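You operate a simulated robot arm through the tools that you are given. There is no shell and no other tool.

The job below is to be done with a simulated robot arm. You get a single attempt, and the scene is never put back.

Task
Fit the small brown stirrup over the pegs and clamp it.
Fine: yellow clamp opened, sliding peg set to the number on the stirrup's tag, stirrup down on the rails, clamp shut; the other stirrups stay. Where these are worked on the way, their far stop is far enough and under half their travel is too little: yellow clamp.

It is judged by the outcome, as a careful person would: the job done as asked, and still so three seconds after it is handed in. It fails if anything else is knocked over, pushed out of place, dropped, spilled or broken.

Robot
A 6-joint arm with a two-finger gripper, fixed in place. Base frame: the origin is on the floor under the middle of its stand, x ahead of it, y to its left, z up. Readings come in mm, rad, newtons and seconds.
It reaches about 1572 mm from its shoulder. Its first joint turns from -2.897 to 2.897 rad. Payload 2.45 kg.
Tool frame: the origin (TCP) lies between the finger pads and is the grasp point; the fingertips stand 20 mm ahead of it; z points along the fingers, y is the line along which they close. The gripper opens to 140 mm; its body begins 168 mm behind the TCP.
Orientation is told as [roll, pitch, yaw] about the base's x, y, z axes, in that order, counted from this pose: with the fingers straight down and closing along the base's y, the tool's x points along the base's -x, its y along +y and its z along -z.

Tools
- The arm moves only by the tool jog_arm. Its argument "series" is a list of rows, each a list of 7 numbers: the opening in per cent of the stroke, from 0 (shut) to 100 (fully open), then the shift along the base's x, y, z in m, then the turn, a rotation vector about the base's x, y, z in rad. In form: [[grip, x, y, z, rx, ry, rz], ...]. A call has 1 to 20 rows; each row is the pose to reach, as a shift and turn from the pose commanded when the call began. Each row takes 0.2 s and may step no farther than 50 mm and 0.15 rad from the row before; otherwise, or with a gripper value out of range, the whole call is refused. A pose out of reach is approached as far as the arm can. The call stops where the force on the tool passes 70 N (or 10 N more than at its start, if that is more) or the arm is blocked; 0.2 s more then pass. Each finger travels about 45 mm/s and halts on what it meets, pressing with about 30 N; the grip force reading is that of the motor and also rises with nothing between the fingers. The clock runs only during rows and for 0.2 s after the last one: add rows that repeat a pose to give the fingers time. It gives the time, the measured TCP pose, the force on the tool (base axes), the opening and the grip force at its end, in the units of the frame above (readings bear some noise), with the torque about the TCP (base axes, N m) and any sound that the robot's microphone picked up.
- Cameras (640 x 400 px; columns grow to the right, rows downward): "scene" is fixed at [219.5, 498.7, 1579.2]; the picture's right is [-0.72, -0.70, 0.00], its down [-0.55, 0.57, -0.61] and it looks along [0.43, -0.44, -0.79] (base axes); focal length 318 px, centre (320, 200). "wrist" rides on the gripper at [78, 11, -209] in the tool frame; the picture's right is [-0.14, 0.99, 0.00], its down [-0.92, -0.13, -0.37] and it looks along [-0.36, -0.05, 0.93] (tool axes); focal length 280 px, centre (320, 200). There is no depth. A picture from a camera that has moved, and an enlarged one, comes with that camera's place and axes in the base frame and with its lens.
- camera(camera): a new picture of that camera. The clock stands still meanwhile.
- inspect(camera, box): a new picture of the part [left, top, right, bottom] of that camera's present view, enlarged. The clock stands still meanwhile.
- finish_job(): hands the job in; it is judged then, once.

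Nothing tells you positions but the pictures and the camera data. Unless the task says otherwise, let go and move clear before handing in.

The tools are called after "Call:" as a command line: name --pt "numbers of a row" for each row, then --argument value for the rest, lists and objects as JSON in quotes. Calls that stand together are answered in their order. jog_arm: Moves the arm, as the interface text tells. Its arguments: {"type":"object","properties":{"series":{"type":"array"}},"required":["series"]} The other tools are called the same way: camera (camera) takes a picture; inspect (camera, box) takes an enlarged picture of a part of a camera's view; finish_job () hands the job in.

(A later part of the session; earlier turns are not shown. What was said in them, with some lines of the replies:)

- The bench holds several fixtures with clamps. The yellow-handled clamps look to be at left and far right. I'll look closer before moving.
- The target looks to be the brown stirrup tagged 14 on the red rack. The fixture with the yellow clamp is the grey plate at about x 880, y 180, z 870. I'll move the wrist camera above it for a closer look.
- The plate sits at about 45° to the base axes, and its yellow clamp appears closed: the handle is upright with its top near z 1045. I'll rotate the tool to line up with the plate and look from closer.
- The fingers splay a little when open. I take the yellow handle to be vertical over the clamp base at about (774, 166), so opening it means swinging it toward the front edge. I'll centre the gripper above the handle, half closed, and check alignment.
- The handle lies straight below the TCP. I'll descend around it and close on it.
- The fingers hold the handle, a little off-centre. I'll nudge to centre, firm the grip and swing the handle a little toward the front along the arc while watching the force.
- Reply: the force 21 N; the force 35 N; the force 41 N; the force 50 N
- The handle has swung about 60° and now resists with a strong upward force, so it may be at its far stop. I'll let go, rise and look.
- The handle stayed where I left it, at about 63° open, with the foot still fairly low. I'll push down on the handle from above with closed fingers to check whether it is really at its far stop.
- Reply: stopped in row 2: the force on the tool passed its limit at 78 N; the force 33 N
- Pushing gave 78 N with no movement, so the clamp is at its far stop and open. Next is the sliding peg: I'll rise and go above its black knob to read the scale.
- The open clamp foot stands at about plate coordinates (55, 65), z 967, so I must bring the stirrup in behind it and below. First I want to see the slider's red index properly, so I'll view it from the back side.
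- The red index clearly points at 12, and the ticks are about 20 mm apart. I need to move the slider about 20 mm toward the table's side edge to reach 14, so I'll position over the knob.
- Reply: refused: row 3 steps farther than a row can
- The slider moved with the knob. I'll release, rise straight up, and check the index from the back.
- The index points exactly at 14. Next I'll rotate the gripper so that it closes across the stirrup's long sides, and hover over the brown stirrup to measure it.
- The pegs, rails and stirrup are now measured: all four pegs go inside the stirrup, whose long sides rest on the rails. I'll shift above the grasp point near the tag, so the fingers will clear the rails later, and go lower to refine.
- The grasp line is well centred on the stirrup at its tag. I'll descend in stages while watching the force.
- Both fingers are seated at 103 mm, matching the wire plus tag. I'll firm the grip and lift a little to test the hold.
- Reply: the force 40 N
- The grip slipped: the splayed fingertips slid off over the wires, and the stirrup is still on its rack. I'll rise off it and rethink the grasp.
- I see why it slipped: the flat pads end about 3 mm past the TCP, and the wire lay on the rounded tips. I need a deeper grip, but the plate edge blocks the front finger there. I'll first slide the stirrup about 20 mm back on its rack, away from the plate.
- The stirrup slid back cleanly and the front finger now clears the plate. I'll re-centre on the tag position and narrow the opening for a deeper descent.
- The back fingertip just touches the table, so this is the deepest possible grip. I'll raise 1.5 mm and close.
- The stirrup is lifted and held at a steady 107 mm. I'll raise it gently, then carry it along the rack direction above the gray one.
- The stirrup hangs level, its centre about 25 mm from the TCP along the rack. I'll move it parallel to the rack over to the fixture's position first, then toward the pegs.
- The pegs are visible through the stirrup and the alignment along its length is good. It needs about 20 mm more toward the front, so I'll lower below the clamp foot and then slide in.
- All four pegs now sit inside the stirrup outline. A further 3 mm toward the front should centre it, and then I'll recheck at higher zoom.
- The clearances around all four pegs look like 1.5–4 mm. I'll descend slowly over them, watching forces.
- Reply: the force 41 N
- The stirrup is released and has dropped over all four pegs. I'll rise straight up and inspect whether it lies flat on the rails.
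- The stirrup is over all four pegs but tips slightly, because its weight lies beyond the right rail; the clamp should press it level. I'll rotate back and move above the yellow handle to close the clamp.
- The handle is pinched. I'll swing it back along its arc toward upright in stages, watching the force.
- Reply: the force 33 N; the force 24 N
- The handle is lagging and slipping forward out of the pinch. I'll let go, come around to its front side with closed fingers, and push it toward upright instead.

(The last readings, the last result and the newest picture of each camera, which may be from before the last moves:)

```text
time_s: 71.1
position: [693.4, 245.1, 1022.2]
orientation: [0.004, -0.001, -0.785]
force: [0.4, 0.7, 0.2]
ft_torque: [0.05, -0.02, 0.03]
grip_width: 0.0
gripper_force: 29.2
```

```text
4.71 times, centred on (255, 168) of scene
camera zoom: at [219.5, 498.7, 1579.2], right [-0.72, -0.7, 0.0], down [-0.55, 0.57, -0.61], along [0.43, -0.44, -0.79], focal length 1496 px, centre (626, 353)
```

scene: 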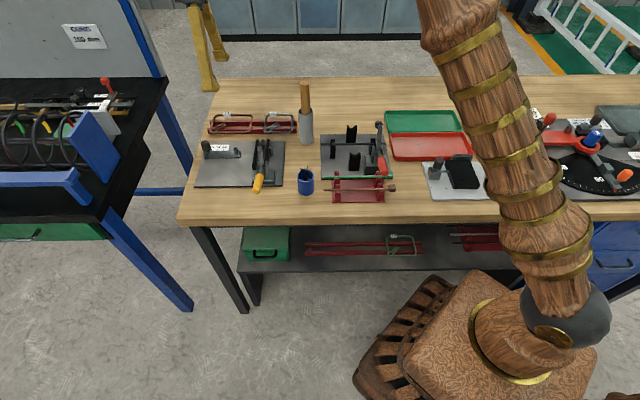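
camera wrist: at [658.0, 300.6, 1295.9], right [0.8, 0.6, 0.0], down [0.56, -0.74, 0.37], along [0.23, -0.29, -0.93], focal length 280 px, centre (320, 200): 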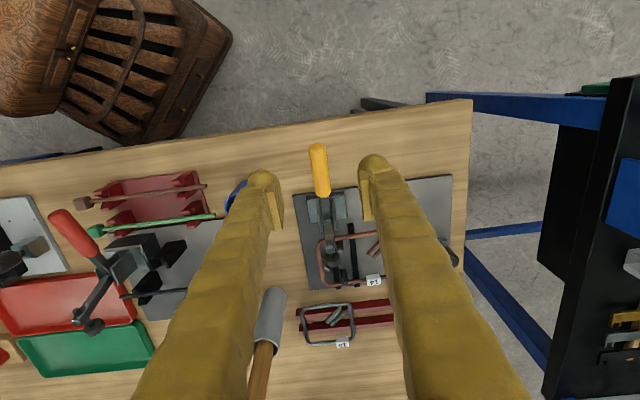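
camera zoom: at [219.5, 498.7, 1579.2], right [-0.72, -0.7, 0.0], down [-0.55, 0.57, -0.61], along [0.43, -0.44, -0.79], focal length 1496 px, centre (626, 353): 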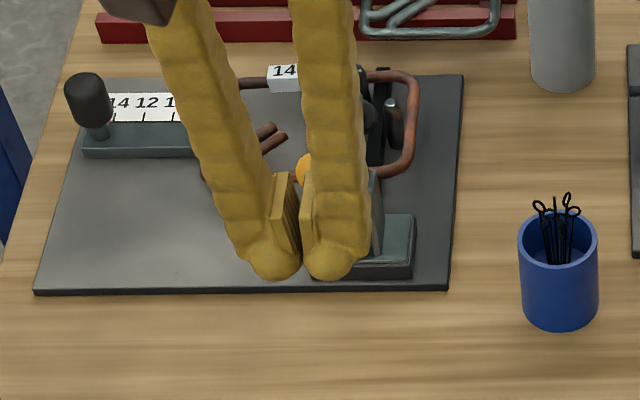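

Call:
jog_arm --pt "0 0.0062 -0.0052 0 0 0 0" --pt "0 0.0119 -0.0109 0 0 0 0" --pt "0 0.0175 -0.0165 0 0 0 0" --pt "0 0.0232 -0.0222 0 0 0 0" --pt "0 0.0288 -0.0278 0 0 0 0"

Call:
inspect --camera "wrist" --box '[220, 100, 420, 300]'

Call:
inspect --camera "scene" --box '[215, 125, 295, 210]'

```text
time_s: 72.3
position: [721.9, 219.0, 1020.9]
orientation: [0.002, -0.001, -0.783]
force: [-0.5, 0.4, -0.2]
ft_torque: [0.02, -0.02, 0.01]
grip_width: 0.3
gripper_force: 29.7
```

```text
2.00 times, centred on (320, 200) of wrist
camera zoom: at [673.2, 283.5, 1230.0], right [0.8, 0.6, 0.0], down [0.56, -0.74, 0.37], along [0.23, -0.29, -0.93], focal length 561 px, centre (320, 200)
```

zoom: 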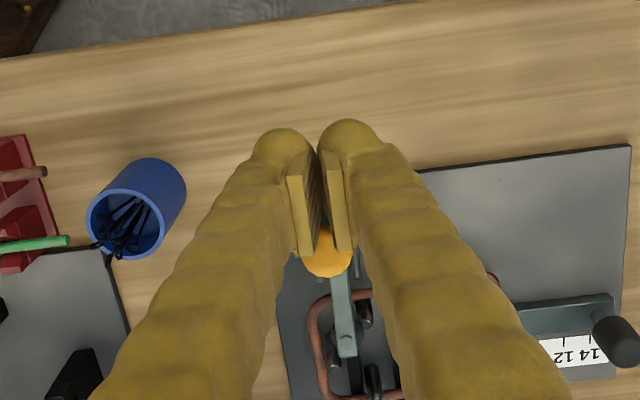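

```text
4.71 times, centred on (255, 168) of scene
camera zoom: at [219.5, 498.7, 1579.2], right [-0.72, -0.7, 0.0], down [-0.55, 0.57, -0.61], along [0.43, -0.44, -0.79], focal length 1496 px, centre (626, 353)
```

zoom: 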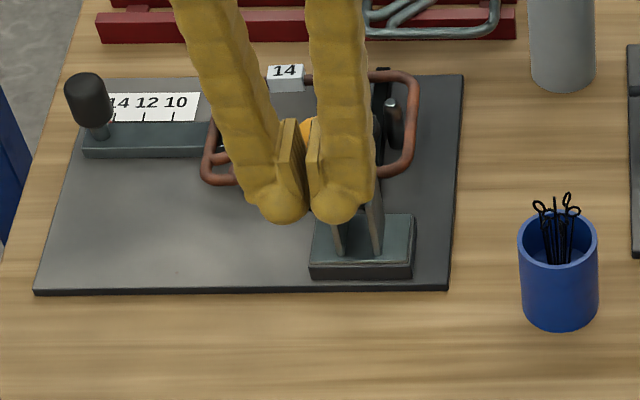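

Call:
jog_arm --pt "0 0.0042 -0.0042 0 0 0 0" --pt "0 0.0085 -0.0085 0 0 0 0" --pt "0 0.0127 -0.0127 0 0 0 0" --pt "0 0.017 -0.017 0 0 0 0"

Call:
inspect --camera "wrist" --box '[220, 100, 420, 300]'

Call:
inspect --camera "scene" --box '[215, 115, 295, 200]'

```text
time_s: 73.3
position: [740.2, 201.9, 1022.4]
orientation: [0.001, -0.002, -0.786]
force: [-0.6, 0.6, -0.5]
ft_torque: [-0.01, 0.0, 0.01]
grip_width: 0.0
gripper_force: 29.7
```

```text
2.00 times, centred on (320, 200) of wrist
camera zoom: at [690.7, 265.9, 1230.3], right [0.8, 0.6, 0.0], down [0.56, -0.74, 0.37], along [0.23, -0.29, -0.93], focal length 561 px, centre (320, 200)
```

zoom: 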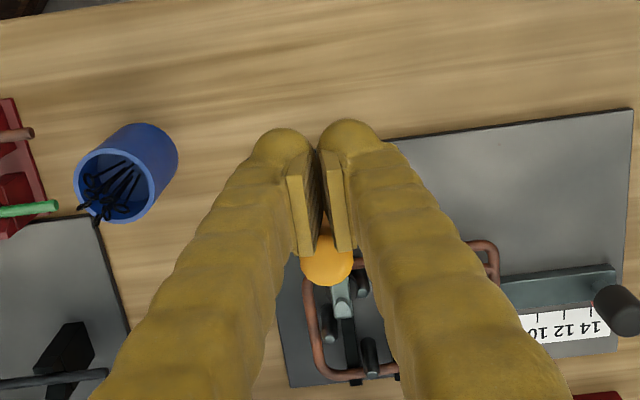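

```text
4.71 times, centred on (255, 158) of scene
camera zoom: at [219.5, 498.7, 1579.2], right [-0.72, -0.7, 0.0], down [-0.55, 0.57, -0.61], along [0.43, -0.44, -0.79], focal length 1496 px, centre (626, 400)
```

zoom: 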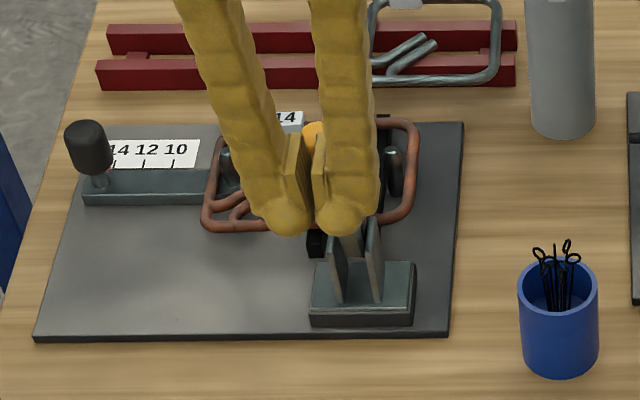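

Call:
jog_arm --pt "0 0.0035 -0.0035 0 0 0 0" --pt "0 0.0071 -0.0071 0 0 0 0" --pt "0 0.0106 -0.0106 0 0 0 0"

Call:
inspect --camera "wrist" --box '[220, 100, 420, 300]'

Call:
inspect --camera "scene" --box '[215, 115, 295, 200]'

```text
time_s: 74.1
position: [749.2, 190.0, 1021.6]
orientation: [0.001, -0.001, -0.785]
force: [-0.1, 0.0, -0.4]
ft_torque: [-0.03, -0.02, -0.03]
grip_width: 0.0
gripper_force: 29.4
```

```text
2.00 times, centred on (320, 200) of wrist
camera zoom: at [701.5, 255.3, 1229.9], right [0.8, 0.6, 0.0], down [0.56, -0.74, 0.37], along [0.23, -0.29, -0.93], focal length 561 px, centre (320, 200)
```

zoom: 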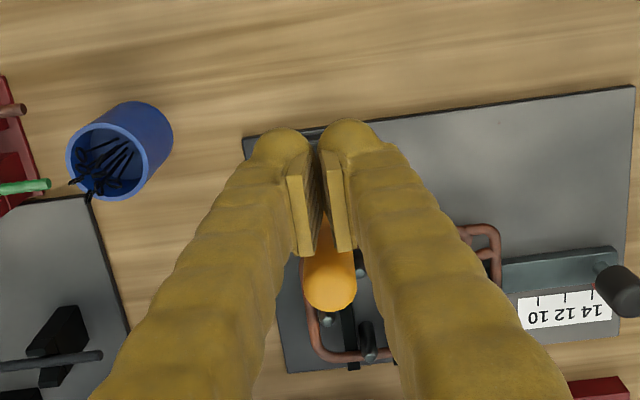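

```text
4.71 times, centred on (255, 158) of scene
camera zoom: at [219.5, 498.7, 1579.2], right [-0.72, -0.7, 0.0], down [-0.55, 0.57, -0.61], along [0.43, -0.44, -0.79], focal length 1496 px, centre (626, 400)
```

zoom: 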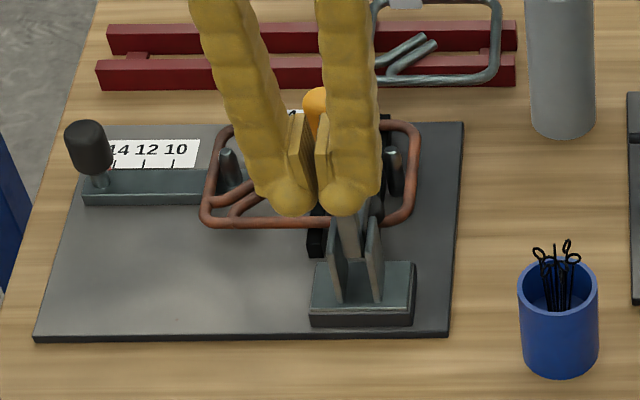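

The handle snapped over toward upright and the stirrup now looks level. I'll push a little further to be sure the clamp is fully shut.

Call:
jog_arm --pt "0 0.0021 -0.0021 0 0 0 0" --pt "0 0.0042 -0.0042 0 0 0 0" --pt "0 0.0057 -0.0057 0 0 0 0"

Call:
inspect --camera "wrist" --box '[220, 100, 420, 300]'

```text
time_s: 74.9
position: [754.8, 185.2, 1021.6]
orientation: [0.002, -0.002, -0.785]
force: [-5.7, 4.2, 2.0]
ft_torque: [0.05, 0.03, -0.04]
grip_width: 0.0
gripper_force: 29.4
```

```text
2.00 times, centred on (320, 200) of wrist
camera zoom: at [706.5, 250.7, 1230.3], right [0.8, 0.6, 0.0], down [0.56, -0.74, 0.37], along [0.23, -0.29, -0.93], focal length 561 px, centre (320, 200)
```

zoom: 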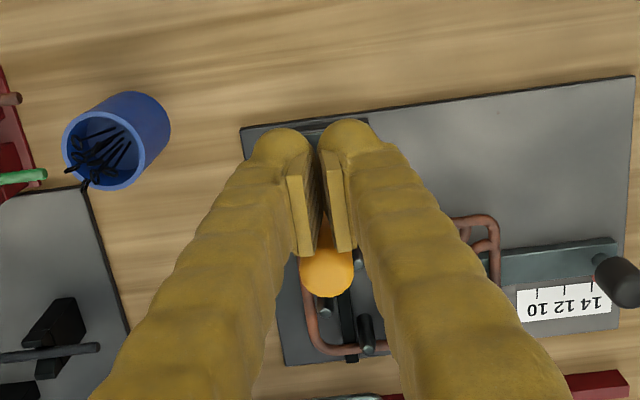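

Call:
jog_arm --pt "0 0.0014 -0.0014 0 0 0 0" --pt "0 0.0028 -0.0028 0 0 0 0"

```text
time_s: 75.5
position: [757.3, 184.4, 1022.0]
orientation: [0.0, 0.001, -0.783]
force: [-54.5, 38.7, 9.8]
ft_torque: [0.63, 0.26, -0.55]
grip_width: 0.0
gripper_force: 29.2
```

It is firmly stopped at 66 N. I'll back off, rise clear and inspect everything.

Call:
jog_arm --pt "0 -0.007 0.007 0 0 0 0" --pt "0 -0.025 0.025 0 0 0 0" --pt "0 -0.04 0.04 0.02 0 0 0" --pt "20 -0.04 0.04 0.06 0 0 0" --pt "40 -0.03 0.05 0.1 0 0 0" --pt "40 0.0 0.08 0.11 0 0 0" --pt "40 0.01 0.09 0.11 0 0 0" --pt "40 0.01 0.09 0.11 0 0 0"

Call:
camera --camera "wrist"

Call:
inspect --camera "scene" --box '[205, 115, 295, 195]'

Call:
inspect --camera "scene" --box '[225, 130, 285, 180]'

```text
time_s: 77.3
position: [766.8, 274.4, 1131.0]
orientation: [0.003, -0.001, -0.784]
force: [0.9, 0.1, -0.3]
ft_torque: [0.02, -0.02, -0.04]
grip_width: 56.1
gripper_force: 0.1
```

```text
taken
camera wrist: at [718.9, 338.8, 1339.5], right [0.8, 0.6, 0.0], down [0.56, -0.74, 0.37], along [0.23, -0.29, -0.93], focal length 280 px, centre (320, 200)
```

wrist: 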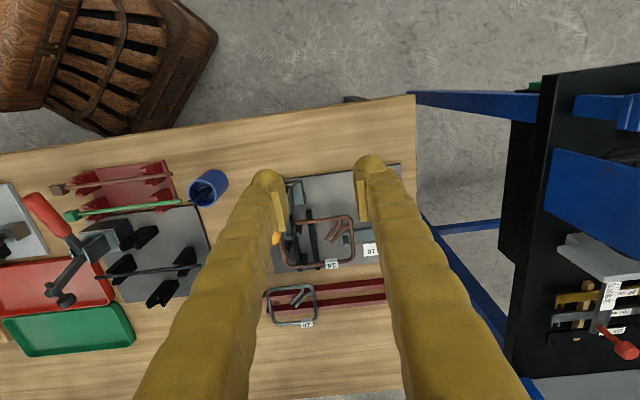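

```text
5.00 times, centred on (250, 155) of scene
camera zoom: at [219.5, 498.7, 1579.2], right [-0.72, -0.7, 0.0], down [-0.55, 0.57, -0.61], along [0.43, -0.44, -0.79], focal length 1590 px, centre (670, 425)
```

zoom: 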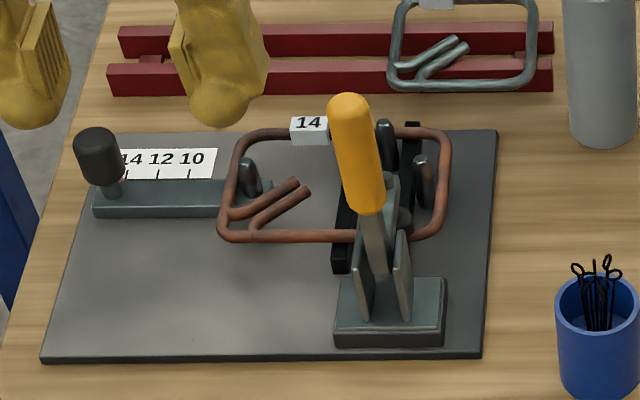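

```text
8.00 times, centred on (255, 155) of scene
camera zoom: at [219.5, 498.7, 1579.2], right [-0.72, -0.7, 0.0], down [-0.55, 0.57, -0.61], along [0.43, -0.44, -0.79], focal length 2543 px, centre (840, 560)
```

zoom: 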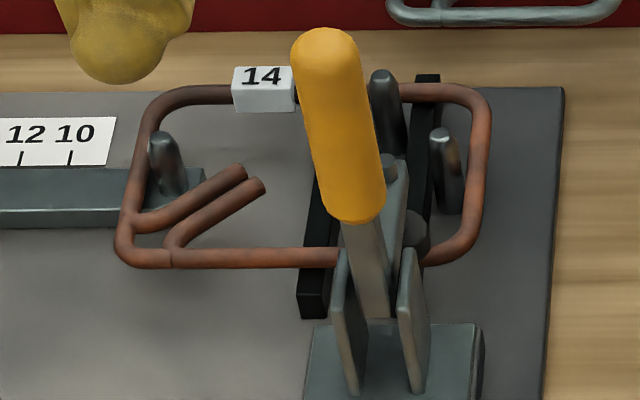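

Call:
inspect --camera "wrist" --box '[265, 175, 385, 275]'

Call:
inspect --camera "scene" --box '[205, 130, 255, 170]'

```text
4.00 times, centred on (325, 225) of wrist
camera zoom: at [718.9, 338.8, 1339.5], right [0.8, 0.6, 0.0], down [0.56, -0.74, 0.37], along [0.23, -0.29, -0.93], focal length 1122 px, centre (300, 100)
```

zoom: 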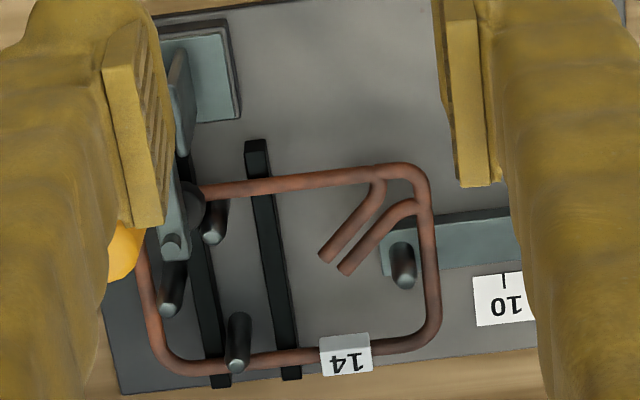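

```text
10.00 times, centred on (230, 150) of scene
camera zoom: at [219.5, 498.7, 1579.2], right [-0.72, -0.7, 0.0], down [-0.55, 0.57, -0.61], along [0.43, -0.44, -0.79], focal length 3179 px, centre (1220, 700)
```

zoom: 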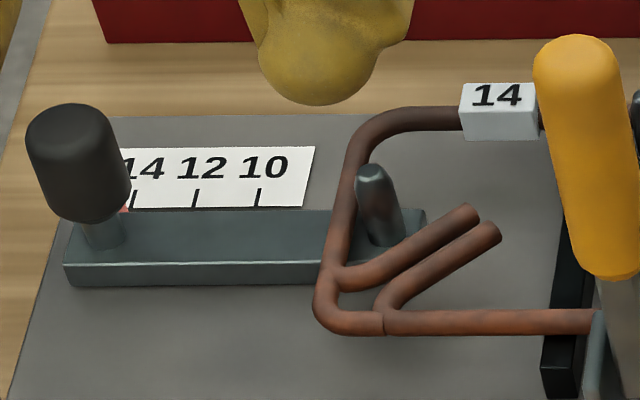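

Call:
jog_arm --pt "40 0.036 -0.019 0 0 0 0" --pt "40 0.072 -0.038 0 0 0 0" --pt "40 0.108 -0.058 0 0 0 0" --pt "40 0.144 -0.077 0 0 0 0" --pt "40 0.18 -0.096 0 0 0 0" --pt "40 0.215 -0.115 0 0 0 0" --pt "50 0.25 -0.135 0 0 0 0" --pt "50 0.285 -0.154 0 0 0 0" --pt "50 0.285 -0.154 0 0 0 0"

Call:
camera --camera "wrist"

Call:
inspect --camera "wrist" --box '[120, 0, 380, 160]'

Call:
inspect --camera "wrist" --box '[260, 20, 360, 110]'

```text
time_s: 79.3
position: [1054.2, 118.7, 1129.9]
orientation: [0.002, -0.002, -0.786]
force: [0.6, -0.4, -0.4]
ft_torque: [0.0, -0.04, 0.01]
grip_width: 70.2
gripper_force: 0.1
```

```text
taken
camera wrist: at [1004.7, 183.0, 1338.6], right [0.8, 0.6, 0.0], down [0.56, -0.74, 0.37], along [0.23, -0.29, -0.93], focal length 280 px, centre (320, 200)
```

wrist: 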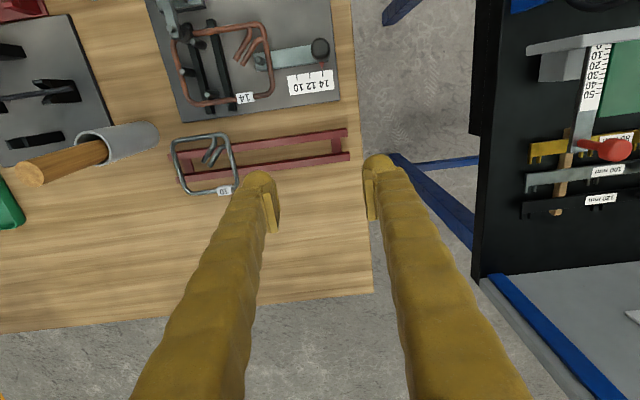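

```text
2.46 times, centred on (250, 80) of wrist
camera zoom: at [1004.7, 183.0, 1338.6], right [0.8, 0.6, 0.0], down [0.56, -0.74, 0.37], along [0.23, -0.29, -0.93], focal length 690 px, centre (492, 495)
```

zoom: 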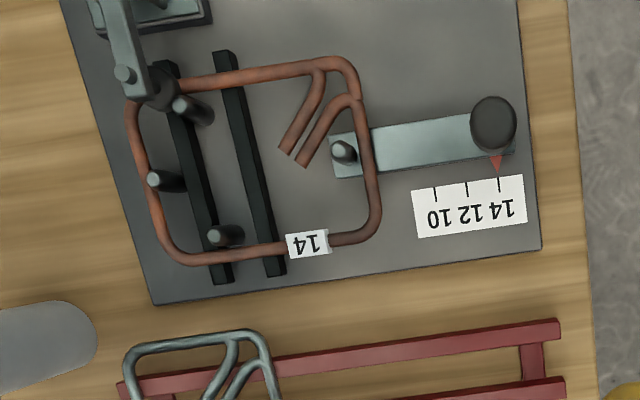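

```text
4.44 times, centred on (310, 65) of wrist
camera zoom: at [1004.7, 183.0, 1338.6], right [0.8, 0.6, 0.0], down [0.56, -0.74, 0.37], along [0.23, -0.29, -0.93], focal length 1246 px, centre (364, 800)
```

zoom: 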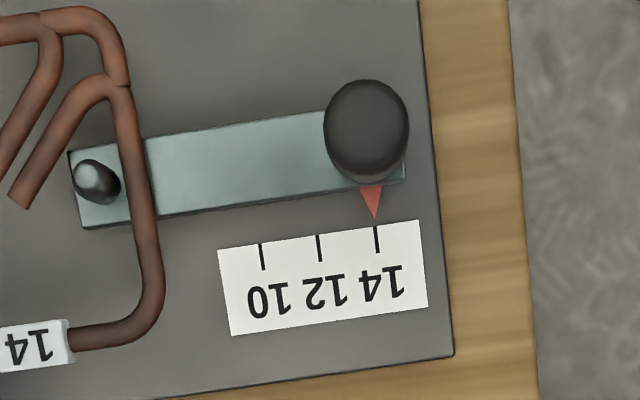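

Call:
inspect --camera "wrist" --box '[165, 10, 285, 115]'

Call:
inspect --camera "scene" --box '[232, 135, 282, 175]'

Call:
camera --camera "scene"

```text
3.81 times, centred on (225, 62) of wrist
camera zoom: at [1004.7, 183.0, 1338.6], right [0.8, 0.6, 0.0], down [0.56, -0.74, 0.37], along [0.23, -0.29, -0.93], focal length 1068 px, centre (682, 724)
```

zoom: 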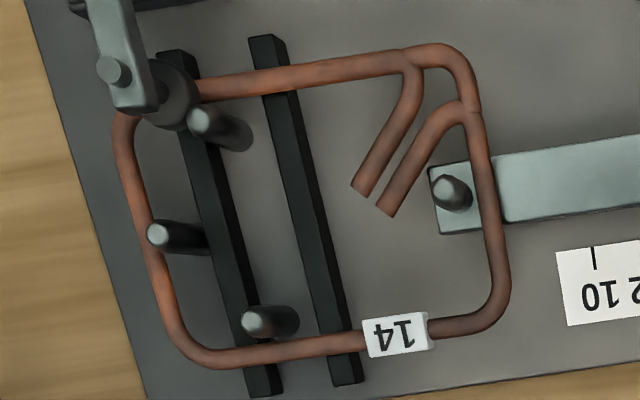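

```text
10.00 times, centred on (257, 155) of scene
camera zoom: at [219.5, 498.7, 1579.2], right [-0.72, -0.7, 0.0], down [-0.55, 0.57, -0.61], along [0.43, -0.44, -0.79], focal length 3179 px, centre (950, 650)
```

zoom: 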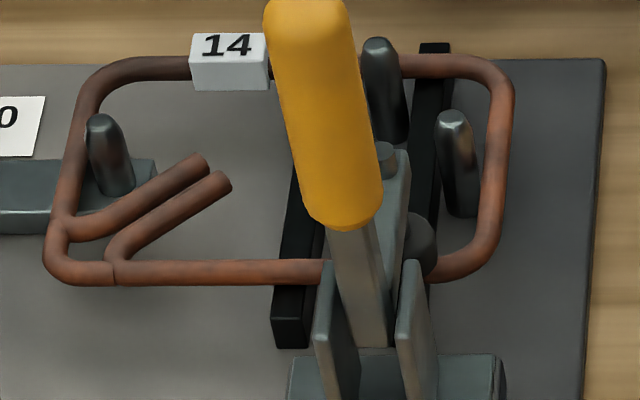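

```text
taken
```

scene: 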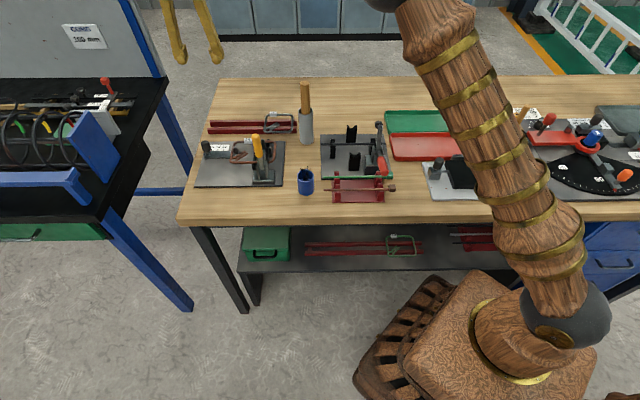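

Everything checks out. The index is on 14, all four pegs are inside the stirrup, which sits level on the rails with the clamp foot on its front side. The handle is back upright and the grey stirrup is undisturbed. The gripper is clear, so I'm handing the job in.

Call:
finish_job

```text
The job is handed in.
```

I've handed the job in: the brown stirrup (tag 14) is over all four pegs, sitting level on the rails, with the yellow clamp shut on its front side. The tool gave no verdict, so this is from my last pictures before handing in.

- **Clamp:** I opened it to its far stop, where a 78 N push no longer moved it. After closing, the handle is upright again as it was at the start, and a 66 N push no longer moved it.
- **Sliding peg:** its red index pointed at 12 at first. I moved it to 14, and it still read 14 after clamping.
- **Stirrup:** my first grip slipped while lifting, and the stirrup stayed on its rack. I slid it back on the rack and took a deeper grip, which held. When released over the pegs, it dropped the last few millimetres onto the rails.
- **Everything else:** I saw no change in the grey stirrup, the rack or anything else on the bench. The gripper is clear.
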